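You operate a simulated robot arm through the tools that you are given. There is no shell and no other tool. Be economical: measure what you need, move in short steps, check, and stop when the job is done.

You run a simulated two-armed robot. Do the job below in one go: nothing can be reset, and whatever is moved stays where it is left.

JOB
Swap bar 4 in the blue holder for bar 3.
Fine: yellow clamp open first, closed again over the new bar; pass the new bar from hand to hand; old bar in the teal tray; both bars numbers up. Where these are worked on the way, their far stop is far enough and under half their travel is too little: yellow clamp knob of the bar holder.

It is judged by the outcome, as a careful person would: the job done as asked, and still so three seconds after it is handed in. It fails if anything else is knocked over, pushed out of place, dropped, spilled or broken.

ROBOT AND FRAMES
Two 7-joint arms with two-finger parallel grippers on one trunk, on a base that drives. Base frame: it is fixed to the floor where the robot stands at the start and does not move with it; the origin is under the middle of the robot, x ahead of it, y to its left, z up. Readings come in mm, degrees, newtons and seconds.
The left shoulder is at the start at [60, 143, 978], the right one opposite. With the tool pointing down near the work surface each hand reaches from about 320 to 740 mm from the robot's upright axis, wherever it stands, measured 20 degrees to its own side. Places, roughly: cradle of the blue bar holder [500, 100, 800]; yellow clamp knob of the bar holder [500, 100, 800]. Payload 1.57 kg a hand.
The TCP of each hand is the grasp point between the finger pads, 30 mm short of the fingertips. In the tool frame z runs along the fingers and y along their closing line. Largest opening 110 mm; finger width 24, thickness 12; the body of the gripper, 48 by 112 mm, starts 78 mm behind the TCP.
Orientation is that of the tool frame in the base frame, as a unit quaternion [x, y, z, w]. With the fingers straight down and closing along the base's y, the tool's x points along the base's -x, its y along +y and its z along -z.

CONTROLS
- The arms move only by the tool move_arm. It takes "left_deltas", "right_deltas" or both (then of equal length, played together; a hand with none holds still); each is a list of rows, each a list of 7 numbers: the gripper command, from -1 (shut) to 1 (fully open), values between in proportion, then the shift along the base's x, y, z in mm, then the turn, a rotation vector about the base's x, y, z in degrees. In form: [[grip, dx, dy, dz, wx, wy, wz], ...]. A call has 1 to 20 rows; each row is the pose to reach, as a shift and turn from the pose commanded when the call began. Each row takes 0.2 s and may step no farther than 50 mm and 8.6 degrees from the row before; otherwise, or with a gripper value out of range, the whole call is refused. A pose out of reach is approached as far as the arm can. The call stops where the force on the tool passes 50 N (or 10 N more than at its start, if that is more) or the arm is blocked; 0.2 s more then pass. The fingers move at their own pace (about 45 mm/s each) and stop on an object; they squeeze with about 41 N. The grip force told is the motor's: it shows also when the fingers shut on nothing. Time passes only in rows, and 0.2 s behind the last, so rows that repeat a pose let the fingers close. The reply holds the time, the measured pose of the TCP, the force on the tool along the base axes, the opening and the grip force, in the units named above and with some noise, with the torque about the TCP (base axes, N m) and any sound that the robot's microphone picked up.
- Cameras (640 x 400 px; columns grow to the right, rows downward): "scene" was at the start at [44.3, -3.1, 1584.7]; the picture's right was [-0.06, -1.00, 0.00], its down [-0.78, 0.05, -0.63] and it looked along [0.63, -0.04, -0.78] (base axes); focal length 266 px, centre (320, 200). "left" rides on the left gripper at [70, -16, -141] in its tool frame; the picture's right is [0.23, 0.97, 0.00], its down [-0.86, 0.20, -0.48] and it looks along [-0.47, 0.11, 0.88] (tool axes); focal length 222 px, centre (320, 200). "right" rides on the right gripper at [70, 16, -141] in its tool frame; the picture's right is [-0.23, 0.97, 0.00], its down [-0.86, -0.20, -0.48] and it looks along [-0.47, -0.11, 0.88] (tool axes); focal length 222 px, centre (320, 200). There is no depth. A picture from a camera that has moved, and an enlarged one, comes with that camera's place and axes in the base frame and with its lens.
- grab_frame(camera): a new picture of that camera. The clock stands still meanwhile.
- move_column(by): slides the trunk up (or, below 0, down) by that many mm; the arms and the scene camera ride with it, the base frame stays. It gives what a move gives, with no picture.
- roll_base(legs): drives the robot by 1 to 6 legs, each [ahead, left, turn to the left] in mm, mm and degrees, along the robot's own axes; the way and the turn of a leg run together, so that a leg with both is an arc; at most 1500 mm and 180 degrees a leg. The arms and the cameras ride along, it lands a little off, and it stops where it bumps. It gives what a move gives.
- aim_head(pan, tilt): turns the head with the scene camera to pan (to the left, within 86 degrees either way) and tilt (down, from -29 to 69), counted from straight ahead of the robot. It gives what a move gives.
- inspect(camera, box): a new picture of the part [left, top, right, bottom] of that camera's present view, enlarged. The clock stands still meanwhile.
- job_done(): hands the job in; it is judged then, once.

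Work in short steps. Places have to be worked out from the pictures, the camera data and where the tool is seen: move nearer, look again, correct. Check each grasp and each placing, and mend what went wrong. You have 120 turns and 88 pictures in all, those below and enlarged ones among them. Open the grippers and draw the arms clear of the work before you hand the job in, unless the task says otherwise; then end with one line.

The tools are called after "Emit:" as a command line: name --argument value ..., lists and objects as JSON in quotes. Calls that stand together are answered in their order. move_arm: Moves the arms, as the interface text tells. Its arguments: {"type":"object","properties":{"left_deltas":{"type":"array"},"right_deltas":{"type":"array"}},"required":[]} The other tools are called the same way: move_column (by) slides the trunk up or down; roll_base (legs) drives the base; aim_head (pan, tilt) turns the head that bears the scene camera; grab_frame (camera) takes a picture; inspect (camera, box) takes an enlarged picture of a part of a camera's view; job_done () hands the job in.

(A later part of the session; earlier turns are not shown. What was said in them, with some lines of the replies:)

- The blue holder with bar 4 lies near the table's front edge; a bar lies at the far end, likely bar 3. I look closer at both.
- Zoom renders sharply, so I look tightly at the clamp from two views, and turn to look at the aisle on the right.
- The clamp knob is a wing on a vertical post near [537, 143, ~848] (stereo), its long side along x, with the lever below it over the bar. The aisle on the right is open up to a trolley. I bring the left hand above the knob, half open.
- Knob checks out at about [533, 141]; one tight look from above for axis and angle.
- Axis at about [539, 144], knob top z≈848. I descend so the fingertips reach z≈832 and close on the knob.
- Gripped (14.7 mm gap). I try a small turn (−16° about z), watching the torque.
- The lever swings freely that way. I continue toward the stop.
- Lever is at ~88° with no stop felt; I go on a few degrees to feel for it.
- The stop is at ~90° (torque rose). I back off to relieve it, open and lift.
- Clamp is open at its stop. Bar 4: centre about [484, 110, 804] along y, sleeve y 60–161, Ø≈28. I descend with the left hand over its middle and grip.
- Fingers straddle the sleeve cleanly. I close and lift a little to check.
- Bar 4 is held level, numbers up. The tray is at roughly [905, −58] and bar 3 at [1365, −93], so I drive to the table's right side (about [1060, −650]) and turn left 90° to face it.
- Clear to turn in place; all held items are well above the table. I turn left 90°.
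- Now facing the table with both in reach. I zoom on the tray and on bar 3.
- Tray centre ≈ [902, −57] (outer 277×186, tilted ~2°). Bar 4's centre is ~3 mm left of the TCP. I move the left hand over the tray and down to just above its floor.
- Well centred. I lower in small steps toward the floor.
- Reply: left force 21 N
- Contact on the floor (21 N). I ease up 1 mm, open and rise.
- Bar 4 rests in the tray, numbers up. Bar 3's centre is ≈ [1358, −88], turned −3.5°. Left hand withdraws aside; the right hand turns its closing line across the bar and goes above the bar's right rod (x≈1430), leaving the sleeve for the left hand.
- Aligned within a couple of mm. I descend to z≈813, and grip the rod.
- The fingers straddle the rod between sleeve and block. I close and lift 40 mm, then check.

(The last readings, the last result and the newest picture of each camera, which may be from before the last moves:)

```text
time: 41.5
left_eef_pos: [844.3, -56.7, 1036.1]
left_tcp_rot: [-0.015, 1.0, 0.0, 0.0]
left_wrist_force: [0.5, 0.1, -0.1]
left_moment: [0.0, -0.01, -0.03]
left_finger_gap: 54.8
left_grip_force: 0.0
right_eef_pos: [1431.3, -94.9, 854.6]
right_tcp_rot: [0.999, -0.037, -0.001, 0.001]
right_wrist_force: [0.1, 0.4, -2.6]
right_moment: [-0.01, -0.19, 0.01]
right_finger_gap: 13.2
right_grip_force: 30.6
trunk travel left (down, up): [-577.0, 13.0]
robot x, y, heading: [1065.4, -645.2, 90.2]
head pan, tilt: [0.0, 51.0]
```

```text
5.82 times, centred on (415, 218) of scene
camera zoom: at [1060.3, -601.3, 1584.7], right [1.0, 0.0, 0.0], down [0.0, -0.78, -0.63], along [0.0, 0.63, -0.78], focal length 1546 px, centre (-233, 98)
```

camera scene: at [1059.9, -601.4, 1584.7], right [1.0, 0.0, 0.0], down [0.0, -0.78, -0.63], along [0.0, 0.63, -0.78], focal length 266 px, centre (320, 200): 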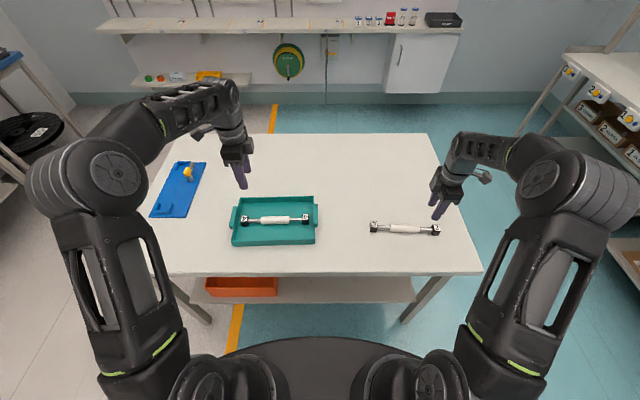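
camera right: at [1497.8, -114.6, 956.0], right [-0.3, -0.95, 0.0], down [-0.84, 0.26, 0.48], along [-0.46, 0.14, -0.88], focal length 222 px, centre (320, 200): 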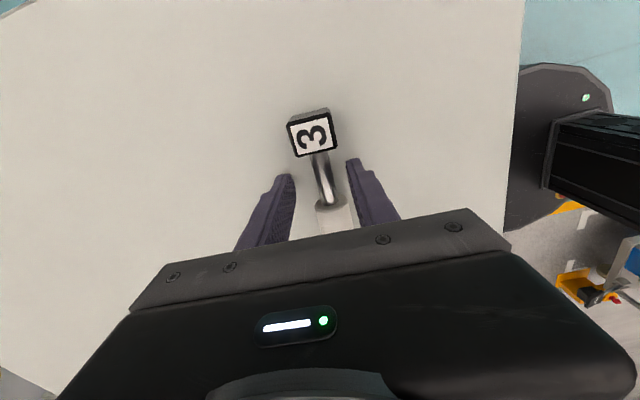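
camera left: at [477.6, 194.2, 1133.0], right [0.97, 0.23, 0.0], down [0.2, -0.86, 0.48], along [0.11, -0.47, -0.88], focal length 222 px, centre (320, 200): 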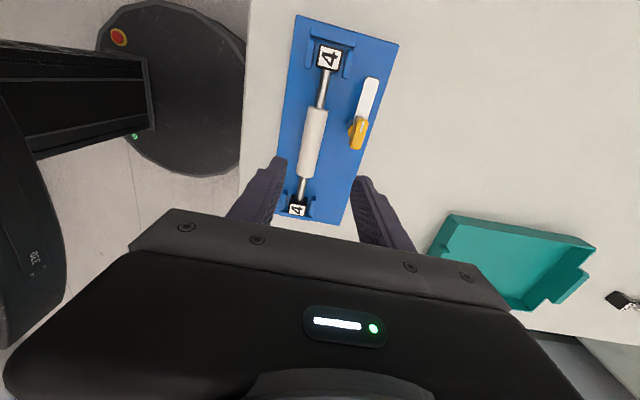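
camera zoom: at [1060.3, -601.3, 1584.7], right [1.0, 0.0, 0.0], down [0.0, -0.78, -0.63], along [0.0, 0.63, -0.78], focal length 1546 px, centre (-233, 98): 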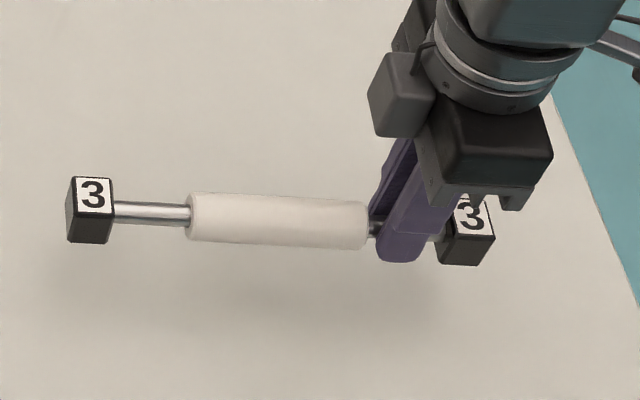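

Bar 3 is held level, number up. I carry it gently to mid-front (right TCP ≈ [1131, −150, 960]) and square it up.

Emit:
move_arm --right_deltas '[[-1, 0, 0, 15, 0, 0, 0], [-1, 0, -5, 35, 0, 0, 0.5], [-1, -15, -10, 55, 0, 0, 1], [-1, -40, -15, 75, 0, 0, 1.5], [-1, -70, -20, 95, 0, 0, 2], [-1, -100, -25, 105, 0, 0, 2.5], [-1, -130, -30, 105, 0, 0, 3], [-1, -160, -35, 105, 0, 0, 3.5], [-1, -190, -40, 105, 0, 0, 4], [-1, -220, -45, 105, 0, 0, 4.2], [-1, -250, -50, 105, 0, 0, 4.2], [-1, -280, -55, 105, 0, 0, 4.2], [-1, -295, -55, 105, 0, 0, 4.2], [-1, -300, -55, 105, 0, 0, 4.2]]'

Emit:
grab_frame --camera "scene"

Emit:
inspect --camera "scene" --box '[250, 170, 390, 260]'

```text
time: 44.5
left_eef_pos: [844.9, -57.2, 1036.8]
left_tcp_rot: [-0.016, 1.0, 0.0, -0.001]
left_wrist_force: [0.1, 1.0, -1.2]
left_moment: [0.0, -0.01, -0.01]
left_finger_gap: 55.0
left_grip_force: 0.2
right_eef_pos: [1131.2, -147.8, 958.4]
right_tcp_rot: [1.0, -0.002, -0.001, 0.0]
right_wrist_force: [0.5, 0.0, -3.1]
right_moment: [-0.02, -0.22, 0.0]
right_finger_gap: 13.6
right_grip_force: 29.9
trunk travel left (down, up): [-577.0, 13.0]
robot x, y, heading: [1065.7, -644.9, 89.8]
head pan, tilt: [0.0, 51.0]
```

```text
51 pictures are left
camera scene: at [1060.2, -600.9, 1584.7], right [1.0, 0.0, 0.0], down [0.0, -0.78, -0.63], along [0.0, 0.63, -0.78], focal length 266 px, centre (320, 200)
```

scene: 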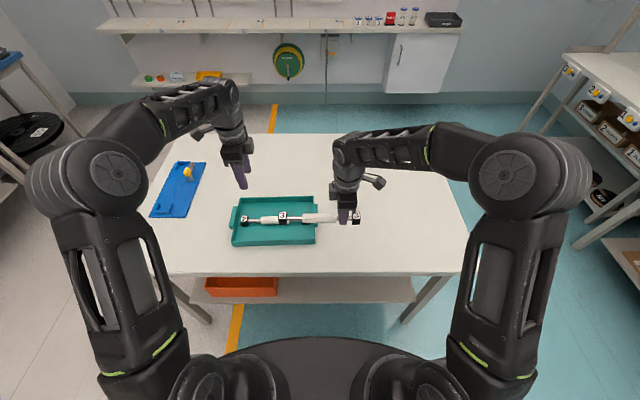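

```text
4.44 times, centred on (320, 215) of scene
camera zoom: at [1060.2, -600.9, 1584.7], right [1.0, 0.0, 0.0], down [0.0, -0.78, -0.63], along [0.0, 0.63, -0.78], focal length 1181 px, centre (320, 133)
```

zoom: 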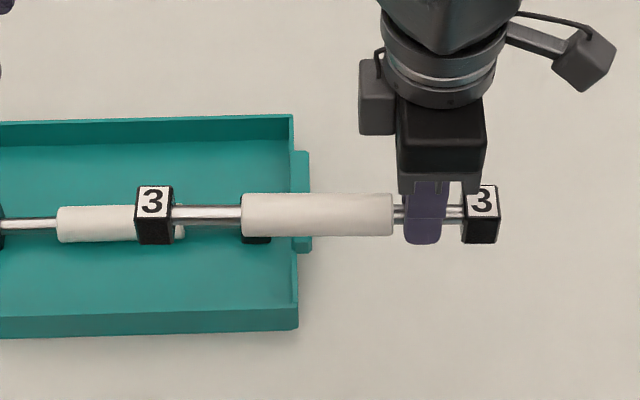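

Bar centre is at x≈1062, y≈−148, axis z≈937. I bring the left hand above the sleeve's left part (x≈1028) — ~10 mm clear of the right hand — and look before descending.

Emit:
move_arm --left_deltas '[[0, 30, -18, 0, 0, 0, -0.5], [0, 60, -36, 0, 0, 0, -1], [0, 90, -54, 0, 0, 0, -1.5], [0, 120, -70, 0, 0, 0, -1.8], [0, 150, -85, 0, 0, 0, -1.8], [-0.1, 170, -91, 0, 0, 0, -1.8], [-0.1, 182, -91, 0, 0, 0, -1.8], [-0.1, 182, -91, 0, 0, 0, -1.8]]'

Emit:
inspect --camera "scene" --box '[230, 130, 410, 250]'

Emit:
grab_frame --camera "left"

```text
time: 46.3
left_eef_pos: [1026.4, -148.8, 1035.4]
left_tcp_rot: [0.0, 1.0, 0.0, 0.0]
left_wrist_force: [-0.3, -0.1, 0.5]
left_moment: [0.0, 0.0, -0.04]
left_finger_gap: 49.6
left_grip_force: 0.2
right_eef_pos: [1131.3, -149.8, 959.5]
right_tcp_rot: [1.0, -0.001, -0.001, 0.0]
right_wrist_force: [0.0, 0.3, -3.2]
right_moment: [-0.01, -0.21, 0.0]
right_finger_gap: 13.1
right_grip_force: 30.0
trunk travel left (down, up): [-577.0, 13.0]
robot x, y, heading: [1059.3, -647.4, 89.9]
head pan, tilt: [0.0, 51.0]
```

```text
3.33 times, centred on (320, 190) of scene
camera zoom: at [1060.1, -600.9, 1584.7], right [1.0, 0.0, 0.0], down [0.0, -0.78, -0.63], along [0.0, 0.63, -0.78], focal length 886 px, centre (320, 233)
```

zoom: 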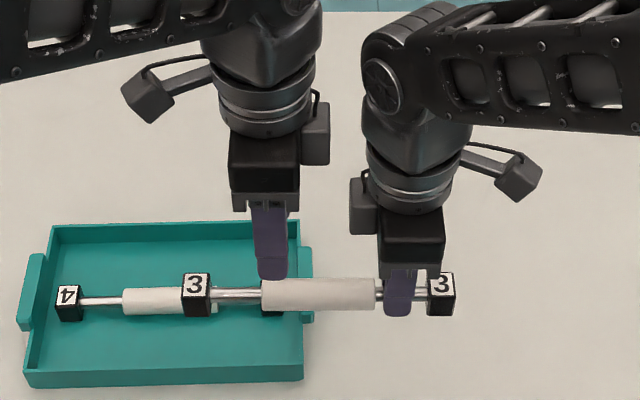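

```text
48 pictures are left
camera left: at [956.5, -164.3, 1178.1], right [-0.23, 0.97, 0.0], down [0.86, 0.2, 0.48], along [0.47, 0.11, -0.88], focal length 222 px, centre (320, 200)
```

left: 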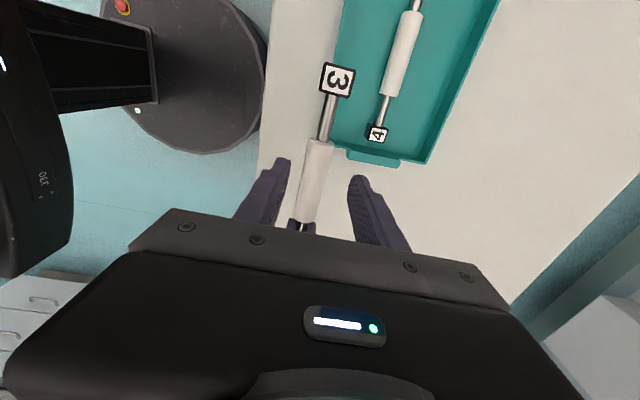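

Aligned and clear. I descend and grip with the left hand while the right still holds.

Emit:
move_arm --left_deltas '[[-0.1, 1, 0, -30, 0, 0, 0], [-0.1, 1, 0, -55, 0, 0, 0], [-0.1, 1, 0, -78, 0, 0, 0], [-0.1, 1, 0, -78, 0, 0, 0], [-1, 1, 0, -78, 0, 0, 0], [-1, 1, 0, -78, 0, 0, 0], [-1, 1, 0, -78, 0, 0, 0], [-1, 1, 0, -78, 0, 0, 0], [-1, 1, 0, -78, 0, 0, 0]]'

Emit:
inspect --camera "scene" --box '[230, 130, 410, 250]'

```text
time: 48.3
left_eef_pos: [1026.3, -148.2, 959.1]
left_tcp_rot: [0.001, 1.0, -0.001, 0.0]
left_wrist_force: [-0.6, -7.4, 0.2]
left_moment: [-0.15, -0.13, -0.86]
left_finger_gap: 28.1
left_grip_force: 38.3
right_eef_pos: [1133.0, -147.5, 959.7]
right_tcp_rot: [1.0, -0.001, -0.001, 0.0]
right_wrist_force: [0.2, 8.4, -4.4]
right_moment: [0.18, -0.26, -0.01]
right_finger_gap: 13.0
right_grip_force: 29.7
trunk travel left (down, up): [-577.0, 13.0]
robot x, y, heading: [1055.7, -648.4, 89.9]
head pan, tilt: [0.0, 51.0]
```

```text
3.33 times, centred on (320, 190) of scene
camera zoom: at [1060.3, -600.9, 1584.7], right [1.0, 0.0, 0.0], down [0.0, -0.78, -0.63], along [0.0, 0.63, -0.78], focal length 886 px, centre (320, 233)
```

zoom: 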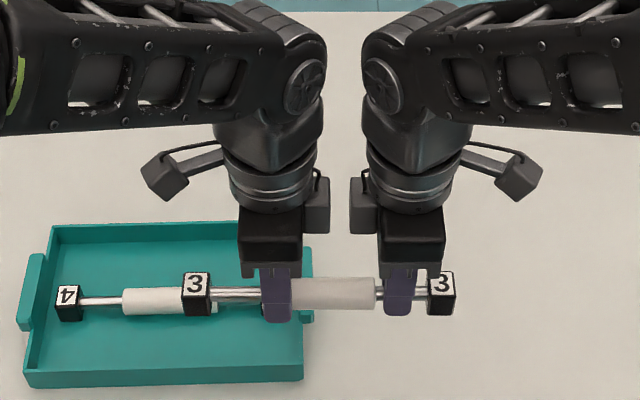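

Both hold the bar; left gap 28 mm, 38 N. Right opens and withdraws upward, then to the side.

Emit:
move_arm --right_deltas '[[-0.7, 0, 0, 0, 0, 0, 0], [-0.4, 0, 0, 0, 0, 0, 0], [-0.2, 0, 0, 0, 0, 0, 0], [-0.2, 0, 0, 0, 0, 0, 0], [-0.2, 0, 0, 30, 0, 0, 0], [-0.2, 0, 0, 65, 0, 0, 0], [-0.2, 20, 0, 100, 0, 0, 0], [-0.2, 60, 0, 120, 0, 0, 0], [-0.2, 100, 0, 135, 0, 0, 0], [-0.2, 140, 0, 140, 0, 0, 0]]'

Emit:
inspect --camera "scene" --box '[230, 130, 410, 250]'

```text
time: 50.5
left_eef_pos: [1027.4, -147.0, 958.8]
left_tcp_rot: [0.001, 1.0, 0.001, 0.0]
left_wrist_force: [0.4, 0.0, -1.2]
left_moment: [0.08, -0.02, 0.45]
left_finger_gap: 27.3
left_grip_force: 37.8
right_eef_pos: [1272.1, -147.3, 1098.9]
right_tcp_rot: [1.0, -0.002, -0.001, 0.0]
right_wrist_force: [0.3, -1.0, 0.4]
right_moment: [-0.01, 0.0, 0.03]
right_finger_gap: 44.1
right_grip_force: 0.1
trunk travel left (down, up): [-577.0, 13.0]
robot x, y, heading: [1064.1, -648.9, 90.0]
head pan, tilt: [0.0, 51.0]
```

```text
3.33 times, centred on (320, 190) of scene
camera zoom: at [1061.1, -601.0, 1584.7], right [1.0, 0.0, 0.0], down [0.0, -0.78, -0.63], along [0.0, 0.63, -0.78], focal length 886 px, centre (320, 233)
```

zoom: 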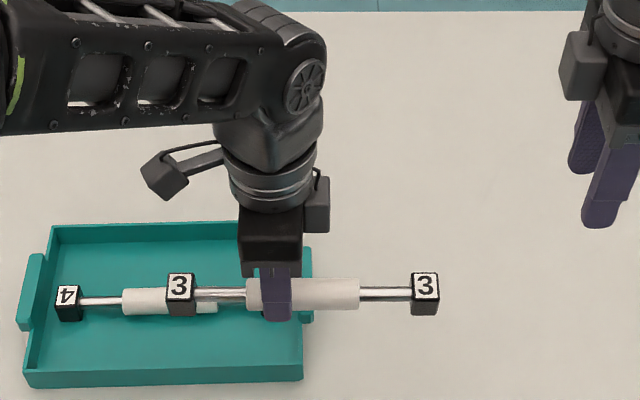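

Handover done; bar 3 is level in the left hand (its centre ~22 mm right of the TCP). I drive back the same way.

Emit:
roll_base --legs '[[0, 0, -90], [-1120, 0, 0], [0, 650, 0], [60, 0, 0]]'

Emit:
grab_frame --camera "scene"

```text
time: 63.9
left_eef_pos: [508.8, 45.8, 957.8]
left_tcp_rot: [0.71, 0.705, -0.001, 0.0]
left_wrist_force: [0.9, -0.9, -1.2]
left_moment: [0.07, 0.02, 0.02]
left_finger_gap: 27.6
left_grip_force: 37.8
right_eef_pos: [507.5, -199.3, 1098.9]
right_tcp_rot: [-0.704, 0.71, 0.001, 0.0]
right_wrist_force: [-0.2, 0.2, -0.8]
right_moment: [0.0, 0.05, 0.02]
right_finger_gap: 44.1
right_grip_force: 0.0
trunk travel left (down, up): [-577.0, 13.0]
robot x, y, heading: [5.4, 11.1, -0.5]
head pan, tilt: [0.0, 51.0]
```

```text
45 pictures are left
camera scene: at [53.4, 14.7, 1584.6], right [-0.01, -1.0, 0.0], down [-0.78, 0.01, -0.63], along [0.63, -0.01, -0.78], focal length 266 px, centre (320, 200)
```

scene: 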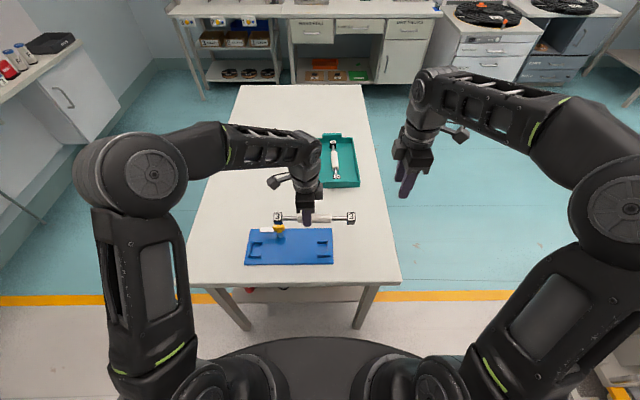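

Back at the front. I zoom on holder and bar to measure both.

Emit:
inspect --camera "scene" --box '[235, 200, 365, 275]'

Emit:
inspect --camera "left" --box '[200, 0, 440, 200]'

```text
4.92 times, centred on (300, 238) of scene
camera zoom: at [53.4, 14.7, 1584.6], right [-0.01, -1.0, 0.0], down [-0.78, 0.01, -0.63], along [0.63, -0.01, -0.78], focal length 1308 px, centre (418, 15)
```

zoom: 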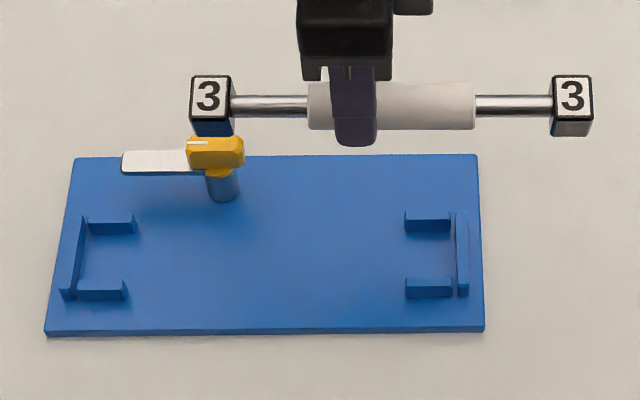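

```text
2.00 times, centred on (320, 100) of left
camera zoom: at [493.6, 115.0, 1099.5], right [0.98, 0.22, 0.0], down [0.19, -0.86, 0.48], along [0.1, -0.47, -0.88], focal length 444 px, centre (320, 400)
```

zoom: 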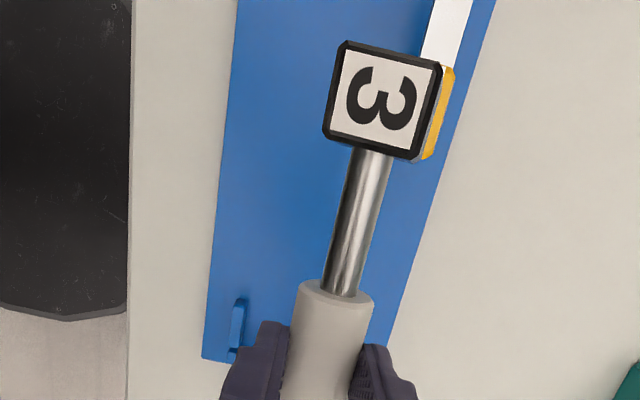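

Bar 3's centre is ~20.5 mm to the right of the TCP; cradle centre y≈110, x≈484. I go above it (TCP [484, 131, 850]) and check before lowering.

Emit:
move_arm --left_deltas '[[-1, -12, 25, 0, 0, 0, 0.3], [-1, -24.8, 55, 0, 0, 0, 0.5], [-1, -24.8, 85.2, 0, 0, 0, 0.5], [-1, -24.8, 85.2, -30, 0, 0, 0.5], [-1, -24.8, 85.2, -60, 0, 0, 0.5], [-1, -24.8, 85.2, -90, 0, 0, 0.5], [-1, -24.8, 85.2, -108, 0, 0, 0.5], [-1, -24.8, 85.2, -108, 0, 0, 0.5]]'

Emit:
inspect --camera "scene" --box '[235, 200, 365, 275]'

Emit:
grab_frame --camera "right"

Emit:
inspect --camera "left" --box '[200, 0, 440, 200]'

```text
time: 65.7
left_eef_pos: [483.4, 130.5, 850.7]
left_tcp_rot: [0.706, 0.708, 0.001, -0.001]
left_wrist_force: [0.4, 1.0, -0.2]
left_moment: [0.06, 0.02, 0.02]
left_finger_gap: 27.6
left_grip_force: 38.0
right_eef_pos: [505.4, -200.0, 1098.7]
right_tcp_rot: [-0.704, 0.71, 0.001, 0.001]
right_wrist_force: [-0.4, 0.2, 0.3]
right_moment: [-0.03, 0.0, 0.03]
right_finger_gap: 44.0
right_grip_force: 0.1
trunk travel left (down, up): [-577.0, 13.0]
robot x, y, heading: [4.6, 14.8, -0.4]
head pan, tilt: [0.0, 51.0]
```

```text
4.92 times, centred on (300, 238) of scene
camera zoom: at [51.0, 14.7, 1584.7], right [-0.01, -1.0, 0.0], down [-0.78, 0.01, -0.63], along [0.63, -0.01, -0.78], focal length 1308 px, centre (418, 15)
```

zoom: 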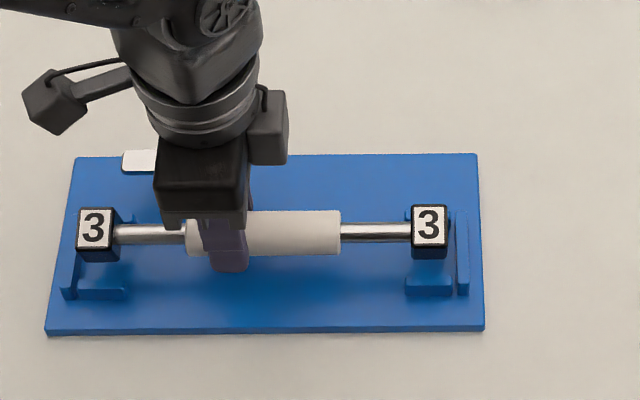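

```text
41 pictures are left
camera right: at [487.5, -268.3, 1240.3], right [-0.97, 0.24, 0.0], down [0.21, 0.85, 0.48], along [0.11, 0.47, -0.88], focal length 222 px, centre (320, 200)
```

right: 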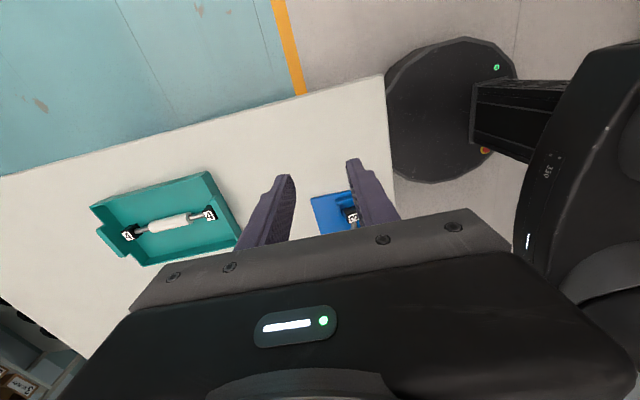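

```text
2.00 times, centred on (320, 100) of left
camera zoom: at [466.3, 200.1, 992.2], right [0.97, 0.23, 0.0], down [0.2, -0.85, 0.48], along [0.11, -0.47, -0.88], focal length 444 px, centre (320, 400)
```

zoom: 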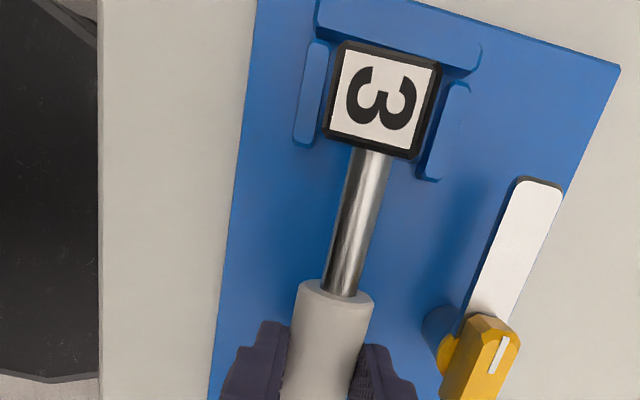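

By left camera and scene, the block sits within the rails (~43 mm gap), y centred at 110, x about 2–3 mm short. I correct +2.5 mm in x and lower in small steps to contact.

Emit:
move_arm --left_deltas '[[-1, 2.5, 0, -8, 0, 0, 0], [-1, 2.5, 0, -16, 0, 0, 0], [-1, 2.5, 0, -22, 0, 0, 0], [-1, 2.5, 0, -24, 0, 0, 0]]'

Emit:
inspect --camera "scene" --box '[235, 200, 365, 275]'

Emit:
inspect --camera "left" --box '[200, 0, 440, 200]'

```text
time: 66.7
left_eef_pos: [486.9, 129.7, 829.3]
left_tcp_rot: [0.706, 0.708, 0.003, 0.003]
left_wrist_force: [1.2, 4.2, 28.2]
left_moment: [0.12, 0.32, -0.01]
left_finger_gap: 28.0
left_grip_force: 38.0
right_eef_pos: [503.9, -198.1, 1099.7]
right_tcp_rot: [-0.704, 0.71, 0.0, 0.001]
right_wrist_force: [0.2, -0.2, 0.1]
right_moment: [0.01, 0.0, -0.05]
right_finger_gap: 43.9
right_grip_force: 0.0
trunk travel left (down, up): [-577.0, 13.0]
robot x, y, heading: [9.1, 14.0, -0.5]
head pan, tilt: [0.0, 51.0]
```

```text
4.92 times, centred on (300, 238) of scene
camera zoom: at [48.7, 14.7, 1585.4], right [-0.01, -1.0, 0.0], down [-0.78, 0.01, -0.63], along [0.63, -0.01, -0.78], focal length 1308 px, centre (418, 15)
```

zoom: 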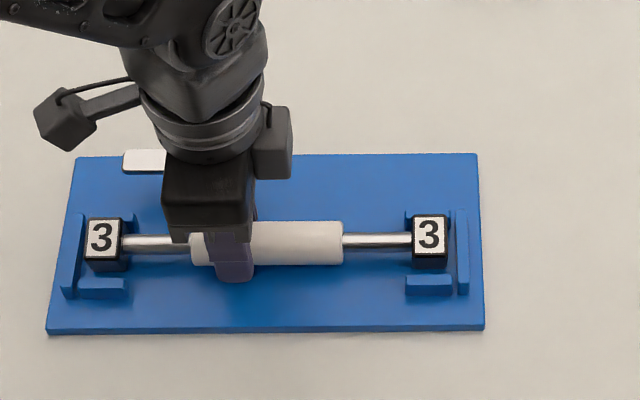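

```text
2.00 times, centred on (320, 100) of left
camera zoom: at [468.7, 199.8, 971.3], right [0.97, 0.23, 0.01], down [0.2, -0.85, 0.48], along [0.11, -0.47, -0.88], focal length 444 px, centre (320, 400)
```

zoom: 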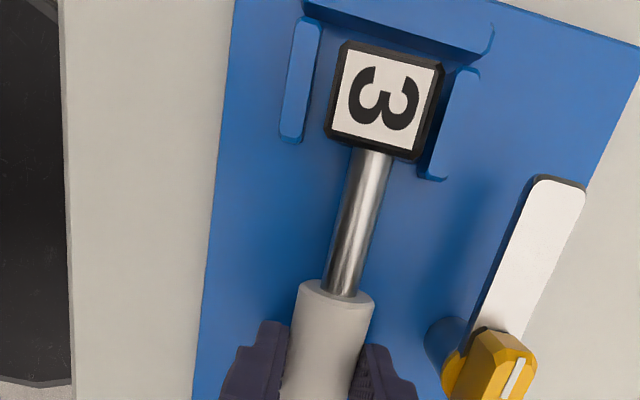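

Contact came ~6 mm higher than expected. I zoom on both ends before doing more.

Emit:
inspect --camera "scene" --box '[244, 238, 276, 264]'

Emit:
inspect --camera "scene" --box '[306, 236, 338, 264]'

```text
15.38 times, centred on (260, 251) of scene
camera zoom: at [48.7, 14.7, 1585.4], right [-0.01, -1.0, 0.0], down [-0.78, 0.01, -0.63], along [0.63, -0.01, -0.78], focal length 4087 px, centre (1243, -585)
```

zoom: 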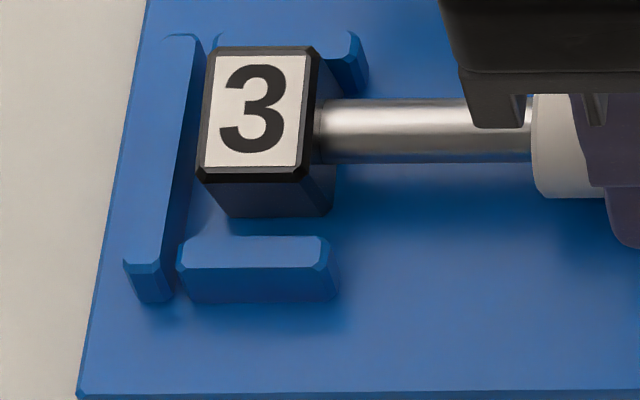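

```text
14.29 times, centred on (322, 250) of scene
camera zoom: at [48.7, 14.7, 1585.4], right [-0.01, -1.0, 0.0], down [-0.78, 0.01, -0.63], along [0.63, -0.01, -0.78], focal length 3795 px, centre (291, -514)
```

zoom: 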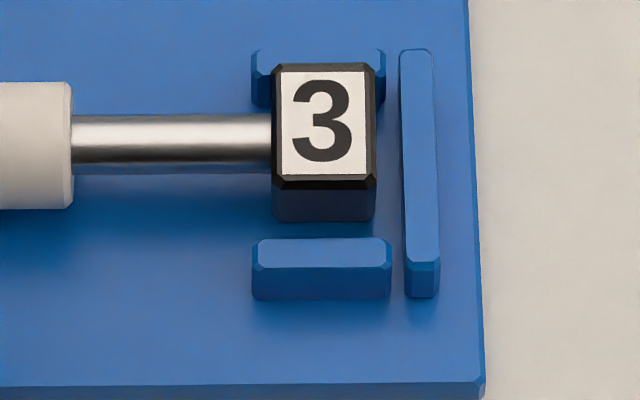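

The zoom shows bar 3 rolled ~15° about its axis (top toward me) since the handover, so its rear edge sits on the rail. I lift 22 mm, tilt the hand +14° about y to level the block (keeping the bar's axis at x≈483.5), and look.

Emit:
move_arm --left_deltas '[[-1, 0, 0, 12, 0, 0, 0], [-1, 0, 0, 24, 0, 0, 0], [-1, 1, 0, 24, 0, 4, 0], [-1, 2, 0, 24, 0, 8, 0], [-1, 3, 0, 24, 0, 12, 0], [-1, 3, 0, 24, 0, 14, 0], [-1, 3, 0, 24, 0, 14, 0]]'

Emit:
inspect --camera "scene" --box '[235, 200, 365, 275]'

Emit:
inspect --camera "scene" --box '[306, 232, 338, 260]'

```text
time: 68.3
left_eef_pos: [488.0, 130.5, 850.2]
left_tcp_rot: [0.701, 0.702, -0.087, -0.087]
left_wrist_force: [-0.2, -0.4, -0.4]
left_moment: [0.08, -0.01, -0.01]
left_finger_gap: 27.7
left_grip_force: 38.4
right_eef_pos: [504.9, -199.6, 1098.5]
right_tcp_rot: [-0.703, 0.711, 0.001, 0.0]
right_wrist_force: [-0.2, -0.1, 0.3]
right_moment: [0.01, 0.02, 0.01]
right_finger_gap: 44.0
right_grip_force: 0.1
trunk travel left (down, up): [-577.0, 13.0]
robot x, y, heading: [2.4, 14.1, -0.5]
head pan, tilt: [0.0, 51.0]
```

```text
4.92 times, centred on (300, 238) of scene
camera zoom: at [51.1, 14.8, 1584.7], right [-0.01, -1.0, 0.0], down [-0.78, 0.01, -0.63], along [0.63, -0.01, -0.78], focal length 1308 px, centre (418, 15)
```

zoom: 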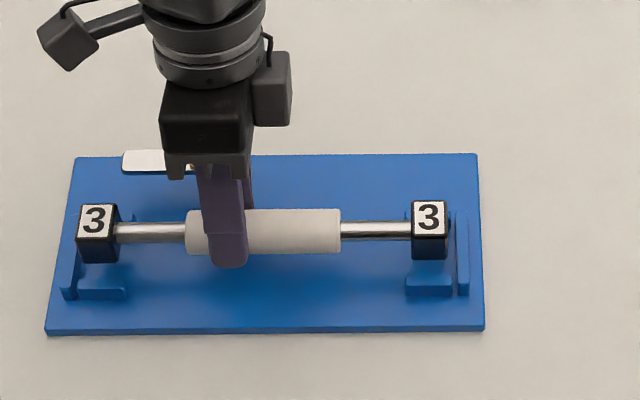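

```text
14.29 times, centred on (322, 246) of scene
camera zoom: at [51.1, 14.8, 1584.7], right [-0.01, -1.0, 0.0], down [-0.78, 0.01, -0.63], along [0.63, -0.01, -0.78], focal length 3795 px, centre (291, -457)
```

zoom: 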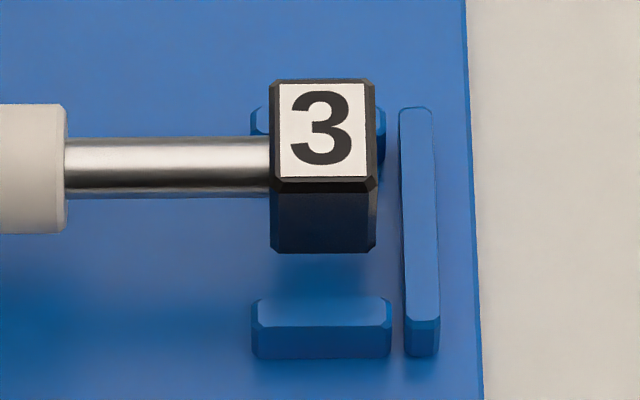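

The block is now level and centred over the rails. I lower in small steps.

Emit:
move_arm --left_deltas '[[-1, 1.5, 0, -9, 0, 0, 0], [-1, 1.5, 0, -17, 0, 0, 0], [-1, 1.5, 0, -22, 0, 0, 0], [-1, 1.5, 0, -24, 0, 0, 0], [-1, 1.5, 0, -25.5, 0, 0, 0]]'

Emit:
inspect --camera "scene" --box '[306, 232, 338, 260]'

Emit:
inspect --camera "scene" --box '[244, 236, 276, 264]'

```text
time: 69.5
left_eef_pos: [489.4, 131.9, 826.5]
left_tcp_rot: [0.702, 0.702, -0.085, -0.086]
left_wrist_force: [-1.7, 1.7, 9.0]
left_moment: [-0.38, -0.1, 0.04]
left_finger_gap: 27.6
left_grip_force: 37.9
right_eef_pos: [505.1, -198.0, 1099.5]
right_tcp_rot: [-0.703, 0.711, 0.001, 0.0]
right_wrist_force: [-0.2, 1.3, -0.1]
right_moment: [0.01, 0.0, -0.01]
right_finger_gap: 44.2
right_grip_force: 0.1
trunk travel left (down, up): [-577.0, 13.0]
robot x, y, heading: [7.8, 12.4, -0.8]
head pan, tilt: [0.0, 51.0]
```

```text
14.29 times, centred on (322, 246) of scene
camera zoom: at [50.0, 14.7, 1585.0], right [-0.01, -1.0, 0.0], down [-0.78, 0.01, -0.63], along [0.63, -0.01, -0.78], focal length 3795 px, centre (291, -457)
```

zoom: 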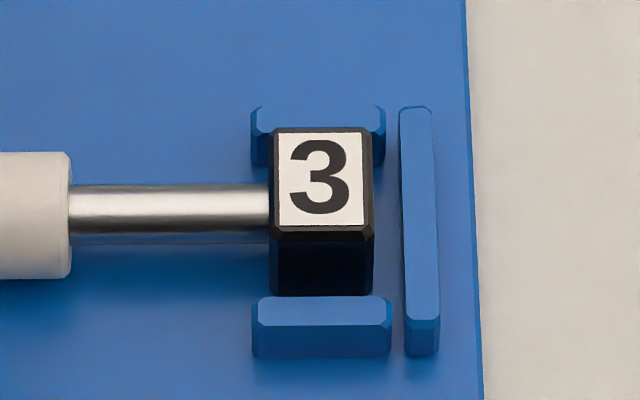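

```text
14.29 times, centred on (260, 250) of scene
camera zoom: at [50.0, 14.7, 1585.0], right [-0.01, -1.0, 0.0], down [-0.78, 0.01, -0.63], along [0.63, -0.01, -0.78], focal length 3795 px, centre (1177, -514)
```

zoom: 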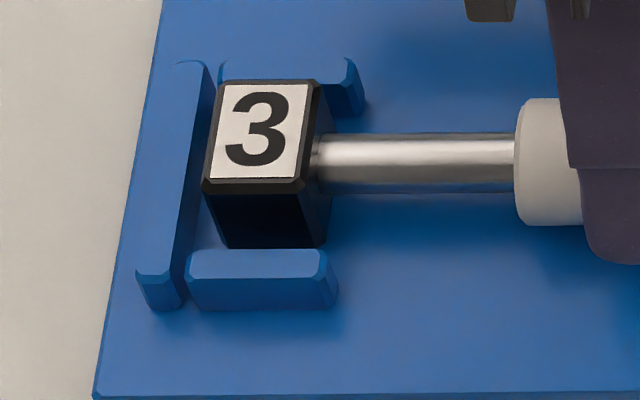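

Both blocks sit between their rails, light contact (9 N). I press 1.5 mm further to tell whether it is seated.

Emit:
move_arm --left_deltas '[[-1, 0, 0, -0.8, 0, 0, 0], [-1, 0, 0, -1.5, 0, 0, 0], [-1, 0, 0, -1.5, 0, 0, 0]]'

Emit:
inspect --camera "left" --box '[200, 0, 440, 200]'

```text
time: 70.3
left_eef_pos: [488.9, 129.7, 827.1]
left_tcp_rot: [0.701, 0.703, -0.085, -0.085]
left_wrist_force: [1.5, 3.0, 32.9]
left_moment: [0.05, 0.28, -0.04]
left_finger_gap: 27.5
left_grip_force: 38.2
right_eef_pos: [504.2, -199.0, 1100.5]
right_tcp_rot: [-0.705, 0.71, 0.0, 0.001]
right_wrist_force: [0.4, -0.8, 0.5]
right_moment: [0.01, 0.0, 0.0]
right_finger_gap: 44.1
right_grip_force: 0.0
trunk travel left (down, up): [-577.0, 13.0]
robot x, y, heading: [5.1, 15.5, -0.7]
head pan, tilt: [0.0, 51.0]
```

```text
2.00 times, centred on (320, 100) of left
camera zoom: at [507.2, 200.1, 967.3], right [0.95, 0.23, -0.23], down [0.31, -0.85, 0.42], along [-0.1, -0.47, -0.88], focal length 444 px, centre (320, 400)
```

zoom: 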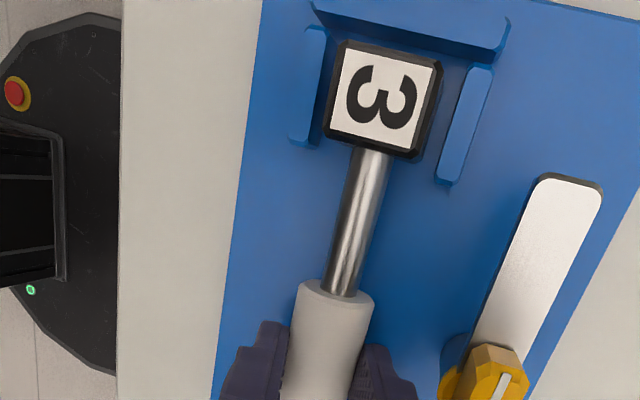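

Firm contact (33 N), seated. I ease off, open only a little (the knob is near the rear finger), un-tilt the hand about the bar axis, then open more and rise.

Emit:
move_arm --left_deltas '[[-1, 0, 0, 1.5, 0, 0, 0], [-0.45, 0, 0, 2, 0, 0, 0], [-0.36, 0, 0, 3, 0, 0, 0], [-0.36, 0, 0, 3, 0, 0, 0], [-0.36, -1.5, 0, 3.2, 0, -4, 0], [-0.36, -3, 0, 3.4, 0, -8, 0], [-0.36, -4.5, 0, 3.6, 0, -12, 0], [-0.3, -5.1, 0, 3.6, 0, -14, 0], [-0.2, -5.1, 0, 3.6, 0, -14, 0], [-0.2, -5.1, 0, 3.6, 0, -14, 0]]'

Emit:
inspect --camera "scene" --box '[235, 200, 365, 275]'

```text
time: 72.5
left_eef_pos: [485.1, 131.3, 826.8]
left_tcp_rot: [0.707, 0.708, 0.0, 0.0]
left_wrist_force: [-0.6, -0.3, -0.5]
left_moment: [0.0, 0.03, -0.02]
left_finger_gap: 43.7
left_grip_force: 0.1
right_eef_pos: [506.3, -198.1, 1099.9]
right_tcp_rot: [-0.704, 0.71, 0.001, 0.001]
right_wrist_force: [0.3, -0.6, 0.0]
right_moment: [0.01, -0.02, 0.01]
right_finger_gap: 44.0
right_grip_force: 0.1
trunk travel left (down, up): [-577.0, 13.0]
robot x, y, heading: [4.8, 13.9, -0.6]
head pan, tilt: [0.0, 51.0]
```

```text
4.92 times, centred on (300, 238) of scene
camera zoom: at [50.9, 14.7, 1584.7], right [-0.01, -1.0, 0.0], down [-0.78, 0.01, -0.63], along [0.63, -0.01, -0.78], focal length 1308 px, centre (418, 15)
```

zoom: 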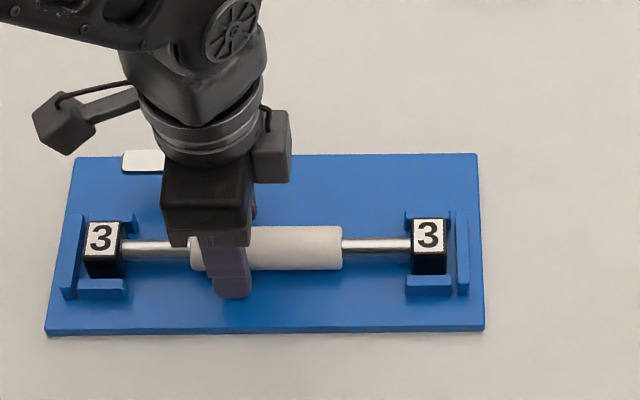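

Bar 3 rests in the cradle. I rise straight up and check the seating.

Emit:
move_arm --left_deltas '[[-0.2, 0, 0, 15, 0, 0, 0], [-0.2, 0, 0, 45, 0, 0, 0], [-0.2, 0, 0, 85, 0, 0, 0], [-0.2, 20, 20, 125, 0, 0, 0], [-0.2, 54, 20, 140, 0, 0, 0], [-0.2, 54, 12, 145, 0, 0, 0]]'

Emit:
inspect --camera "scene" --box '[235, 200, 365, 275]'

Emit:
inspect --camera "left" --box '[220, 20, 420, 200]'

```text
time: 73.9
left_eef_pos: [538.6, 142.0, 972.2]
left_tcp_rot: [0.706, 0.708, 0.0, 0.001]
left_wrist_force: [-0.1, -1.0, 0.5]
left_moment: [0.01, -0.03, 0.01]
left_finger_gap: 43.8
left_grip_force: 0.0
right_eef_pos: [504.1, -198.9, 1100.0]
right_tcp_rot: [-0.705, 0.709, 0.001, 0.0]
right_wrist_force: [-0.1, -0.9, -1.0]
right_moment: [0.01, -0.01, 0.03]
right_finger_gap: 44.1
right_grip_force: 0.0
trunk travel left (down, up): [-577.0, 13.0]
robot x, y, heading: [9.8, 14.1, -0.6]
head pan, tilt: [0.0, 51.0]
```

```text
4.92 times, centred on (300, 238) of scene
camera zoom: at [50.0, 14.7, 1584.7], right [-0.01, -1.0, 0.0], down [-0.78, 0.01, -0.63], along [0.63, -0.01, -0.78], focal length 1308 px, centre (418, 15)
```

zoom: 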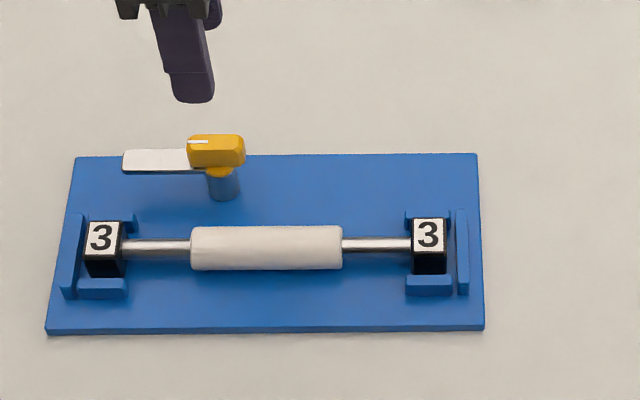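

```text
2.22 times, centred on (320, 110) of left
camera zoom: at [522.3, 211.8, 1113.9], right [0.97, 0.23, 0.0], down [0.2, -0.85, 0.48], along [0.11, -0.47, -0.88], focal length 494 px, centre (320, 400)
```

zoom: 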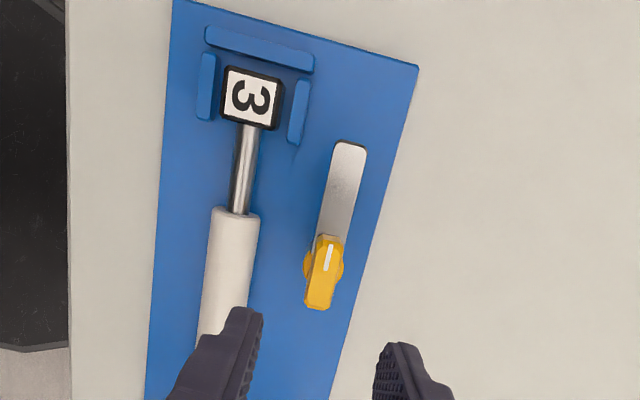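

Bar 3 is seated between the rails, numbers up. Knob is at ≈ [540, 145]; I descend over it and grip.

Emit:
move_arm --left_deltas '[[-0.35, 1, 3, -40, 0, 0, 0], [-0.35, 1, 3, -80, 0, 0, 0], [-0.35, 1, 3, -112, 0, 0, 0], [-0.35, 1, 3, -112, 0, 0, 0], [-1, 1, 3, -112, 0, 0, 0], [-1, 1, 3, -112, 0, 0, 0], [-1, 1, 3, -112, 0, 0, 0], [-1, 1, 3, -112, 0, 0, 0]]'

Emit:
inspect --camera "scene" --box '[235, 190, 365, 275]'

```text
time: 75.7
left_eef_pos: [541.2, 145.9, 860.6]
left_tcp_rot: [0.706, 0.708, -0.001, 0.0]
left_wrist_force: [0.2, 0.2, -2.6]
left_moment: [-0.09, -0.06, 0.0]
left_finger_gap: 14.8
left_grip_force: 30.8
right_eef_pos: [505.3, -199.7, 1099.7]
right_tcp_rot: [-0.704, 0.71, 0.001, 0.0]
right_wrist_force: [-0.4, 0.6, -0.3]
right_moment: [0.0, 0.0, -0.02]
right_finger_gap: 44.0
right_grip_force: 0.0
trunk travel left (down, up): [-577.0, 13.0]
robot x, y, heading: [8.5, 13.0, -0.7]
head pan, tilt: [0.0, 51.0]
```

```text
4.71 times, centred on (300, 232) of scene
camera zoom: at [51.1, 14.7, 1584.6], right [-0.01, -1.0, 0.0], down [-0.78, 0.01, -0.63], along [0.63, -0.01, -0.78], focal length 1250 px, centre (414, 47)
```

zoom: 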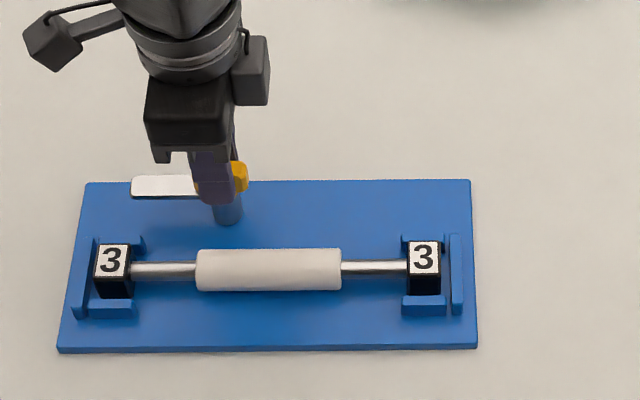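

Knob gripped with little side force. I turn it back +72° first.

Emit:
move_arm --left_deltas '[[-1, 0, 0, 0, 0, 0, 8], [-1, 0, 0, 0, 0, 0, 16], [-1, 0, 0, 0, 0, 0, 24], [-1, 0, 0, 0, 0, 0, 32], [-1, 0, 0, 0, 0, 0, 40], [-1, 0, 0, 0, 0, 0, 48], [-1, 0, 0, 0, 0, 0, 56], [-1, 0, 0, 0, 0, 0, 64], [-1, 0, 0, 0, 0, 0, 72]]'

Emit:
inspect --camera "scene" --box '[235, 190, 365, 275]'

```text
time: 77.7
left_eef_pos: [539.7, 144.8, 860.0]
left_tcp_rot: [0.155, 0.988, 0.0, -0.001]
left_wrist_force: [-6.9, -2.9, -3.9]
left_moment: [-0.02, -0.11, 0.0]
left_finger_gap: 14.7
left_grip_force: 30.9
right_eef_pos: [504.4, -198.1, 1100.1]
right_tcp_rot: [-0.704, 0.71, 0.001, 0.001]
right_wrist_force: [0.8, 0.3, 0.2]
right_moment: [-0.04, 0.0, -0.02]
right_finger_gap: 43.9
right_grip_force: 0.0
trunk travel left (down, up): [-577.0, 13.0]
robot x, y, heading: [5.4, 12.6, -0.3]
head pan, tilt: [0.0, 51.0]
```

```text
4.71 times, centred on (300, 232) of scene
camera zoom: at [50.3, 14.5, 1584.7], right [-0.01, -1.0, 0.0], down [-0.78, 0.01, -0.63], along [0.63, -0.01, -0.78], focal length 1250 px, centre (414, 47)
```

zoom: 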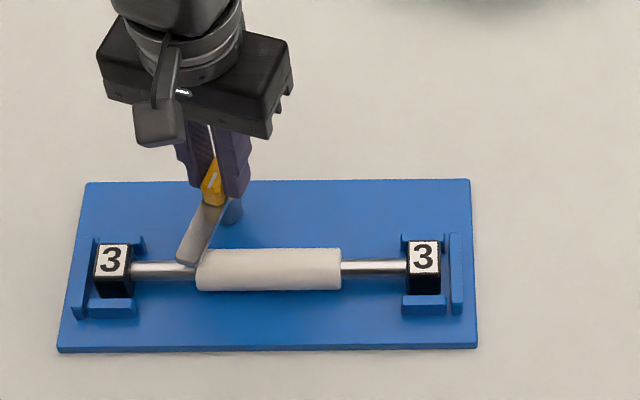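

Lever is swinging onto the sleeve freely. I finish the turn until the stop is felt.

Emit:
move_arm --left_deltas '[[-1, 0, 0, 0, 0, 0, 6], [-1, 0, 0, 0, 0, 0, 12], [-1, 0, 0, 0, 0, 0, 17], [-1, 0, 0, 0, 0, 0, 20], [-1, 0, 0, 0, 0, 0, 23]]'

Emit:
inspect --camera "scene" --box '[235, 190, 365, 275]'

```text
time: 78.9
left_eef_pos: [539.6, 144.5, 860.5]
left_tcp_rot: [-0.044, 0.999, -0.001, 0.0]
left_wrist_force: [-6.9, -3.6, -4.9]
left_moment: [-0.06, 0.36, -0.97]
left_finger_gap: 15.9
left_grip_force: 31.4
right_eef_pos: [505.5, -199.5, 1098.3]
right_tcp_rot: [-0.704, 0.71, 0.0, 0.001]
right_wrist_force: [0.3, 0.8, -0.3]
right_moment: [0.02, -0.02, -0.01]
right_finger_gap: 43.9
right_grip_force: 0.0
trunk travel left (down, up): [-577.0, 13.0]
robot x, y, heading: [6.1, 17.9, -0.4]
head pan, tilt: [0.0, 51.0]
```

```text
4.71 times, centred on (300, 232) of scene
camera zoom: at [50.5, 14.2, 1584.7], right [-0.01, -1.0, 0.0], down [-0.78, 0.01, -0.63], along [0.63, -0.01, -0.78], focal length 1250 px, centre (414, 47)
```

zoom: 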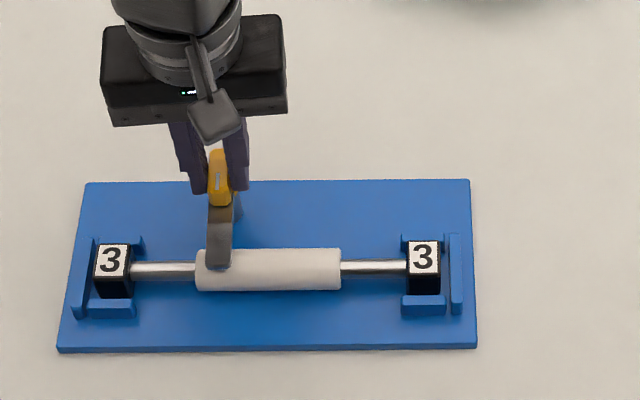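

The stop is felt (torque −0.97 N·m) and the lever lies over the sleeve. I ease the twist, open, and lift both hands clear.

Emit:
move_arm --left_deltas '[[-1, 0, 0, 0, 0, 0, -4], [-0.7, 0, 0, 0, 0, 0, -4], [-0.3, 0, 0, 0, 0, 0, -4], [-0.3, 0, 0, 0, 0, 0, -4], [-0.3, 0, 0, 40, 0, 0, -4], [-0.1, 0, 0, 85, 0, 0, -4], [0.3, 0, 30, 130, 0, 0, -4], [0.6, 0, 70, 160, 0, 0, -4], [1, -10, 110, 190, 0, 0, -4], [1, -20, 150, 210, 0, 0, -4]]' --right_deltas '[[0, 0, 0, 0, 0, 0, 0], [0, 0, 0, 0, 0, 0, 0], [0.3, 0, 0, 0, 0, 0, 0], [0.5, 0, 0, 0, 0, 0, 0], [0.7, 0, 0, 0, 0, 0, 0], [1, 0, 0, 0, 0, 0, 0], [1, 0, 0, 0, 0, 0, 0], [1, 0, 0, 0, 0, 0, 0], [1, 0, 0, 0, 0, 0, 0], [1, 0, 0, 0, 0, 0, 0]]'

Emit:
inspect --camera "scene" --box '[235, 190, 365, 275]'

Emit:
grab_frame --camera "scene"

```text
refused: row 7 steps farther than a row can; nothing moved
```

```text
4.71 times, centred on (300, 232) of scene
camera zoom: at [50.5, 14.2, 1584.7], right [-0.01, -1.0, 0.0], down [-0.78, 0.01, -0.63], along [0.63, -0.01, -0.78], focal length 1250 px, centre (414, 47)
```

zoom: 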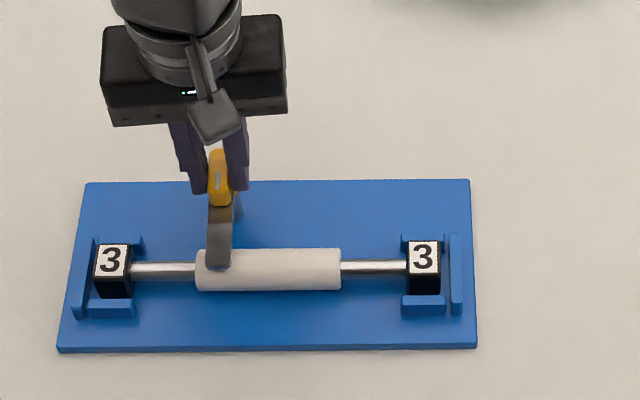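

```text
23 pictures are left
camera scene: at [50.5, 14.2, 1584.7], right [-0.01, -1.0, 0.0], down [-0.78, 0.01, -0.63], along [0.63, -0.01, -0.78], focal length 266 px, centre (320, 200)
```

scene: 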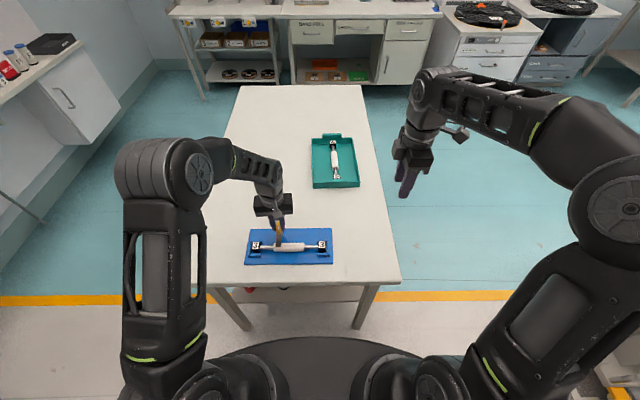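

A step was too long and the call was refused; I repeat it with smaller steps.

Emit:
move_arm --left_deltas '[[-1, 0, 0, 0, 0, 0, -4], [-0.7, 0, 0, 0, 0, 0, -4], [-0.3, 0, 0, 0, 0, 0, -4], [-0.3, 0, 0, 0, 0, 0, -4], [-0.3, 0, 0, 35, 0, 0, -4], [-0.1, 0, 0, 75, 0, 0, -4], [0.3, 0, 25, 110, 0, 0, -4], [0.6, 0, 60, 140, 0, 0, -4], [1, -5, 95, 170, 0, 0, -4], [1, -10, 130, 195, 0, 0, -4], [1, -10, 155, 215, 0, 0, -4]]'

Emit:
move_arm --right_deltas '[[0.3, 0, 0, 0, 0, 0, 0], [0.6, 0, 0, 0, 0, 0, 0], [1, 0, 0, 0, 0, 0, 0], [1, 0, 0, 0, 0, 0, 0]]'

Emit:
inspect --camera "scene" --box '[235, 190, 365, 275]'

Emit:
inspect --camera "scene" --box '[290, 120, 380, 200]'

Emit:
grab_frame --camera "left"

```text
time: 81.3
left_eef_pos: [528.3, 300.8, 1075.6]
left_tcp_rot: [-0.009, 1.0, 0.0, -0.002]
left_wrist_force: [1.1, 0.5, 0.4]
left_moment: [0.03, -0.03, 0.0]
left_finger_gap: 110.0
left_grip_force: 0.1
right_eef_pos: [505.4, -198.6, 1098.9]
right_tcp_rot: [-0.704, 0.71, 0.001, 0.0]
right_wrist_force: [-0.8, 0.3, 0.7]
right_moment: [-0.01, -0.01, -0.01]
right_finger_gap: 44.0
right_grip_force: 0.1
trunk travel left (down, up): [-577.0, 13.0]
robot x, y, heading: [5.1, 16.5, -0.6]
head pan, tilt: [0.0, 51.0]
```

```text
time: 82.3
left_eef_pos: [528.1, 300.2, 1075.7]
left_tcp_rot: [-0.01, 1.0, 0.0, -0.001]
left_wrist_force: [0.5, -1.5, 0.6]
left_moment: [0.0, -0.03, 0.01]
left_finger_gap: 109.9
left_grip_force: 0.1
right_eef_pos: [506.2, -199.3, 1099.0]
right_tcp_rot: [-0.703, 0.711, 0.001, 0.0]
right_wrist_force: [0.2, 0.0, 0.5]
right_moment: [0.01, 0.0, -0.02]
right_finger_gap: 109.8
right_grip_force: 0.0
trunk travel left (down, up): [-577.0, 13.0]
robot x, y, heading: [5.2, 12.7, -0.4]
head pan, tilt: [0.0, 51.0]
```

```text
4.71 times, centred on (300, 232) of scene
camera zoom: at [50.8, 14.7, 1584.7], right [-0.01, -1.0, 0.0], down [-0.78, 0.01, -0.63], along [0.63, -0.01, -0.78], focal length 1250 px, centre (414, 47)
```

zoom: 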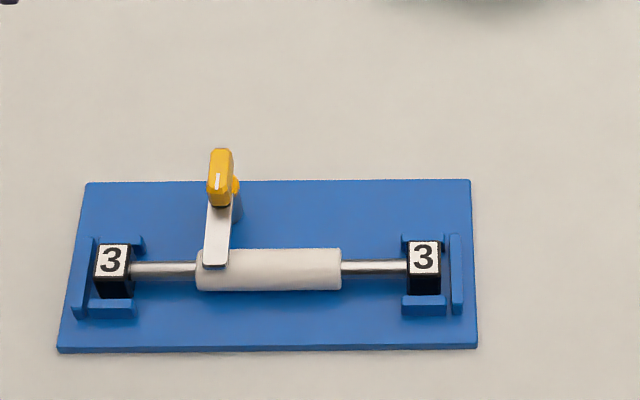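

```text
5.00 times, centred on (335, 160) of scene
camera zoom: at [50.8, 14.7, 1584.7], right [-0.01, -1.0, 0.0], down [-0.78, 0.01, -0.63], along [0.63, -0.01, -0.78], focal length 1328 px, centre (245, 400)
```

zoom: 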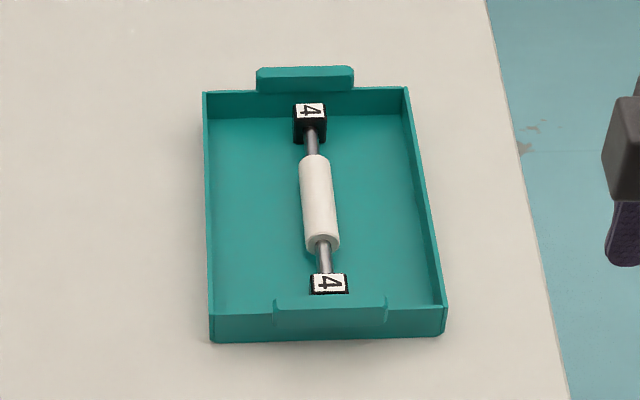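

```text
20 pictures are left
camera left: at [459.3, 282.5, 1217.0], right [-0.25, 0.97, 0.0], down [0.85, 0.22, 0.48], along [0.46, 0.12, -0.88], focal length 222 px, centre (320, 200)
```

left: 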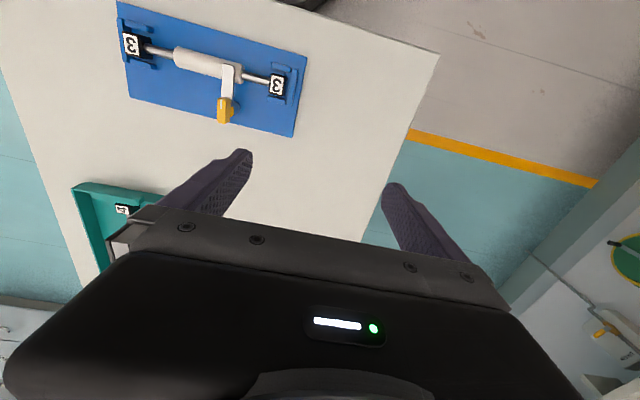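

Bar 3 is seated and clamped, bar 4 lies in the tray, both have their numbers up, and both hands are open and clear. I hand the job in.

Emit:
job_done

```text
The job is handed in.
```

Bar 3 is now in the blue holder in place of bar 4, passed from hand to hand on the way, with the yellow clamp closed over it; bar 4 is in the teal tray, and both bars have their numbers up.
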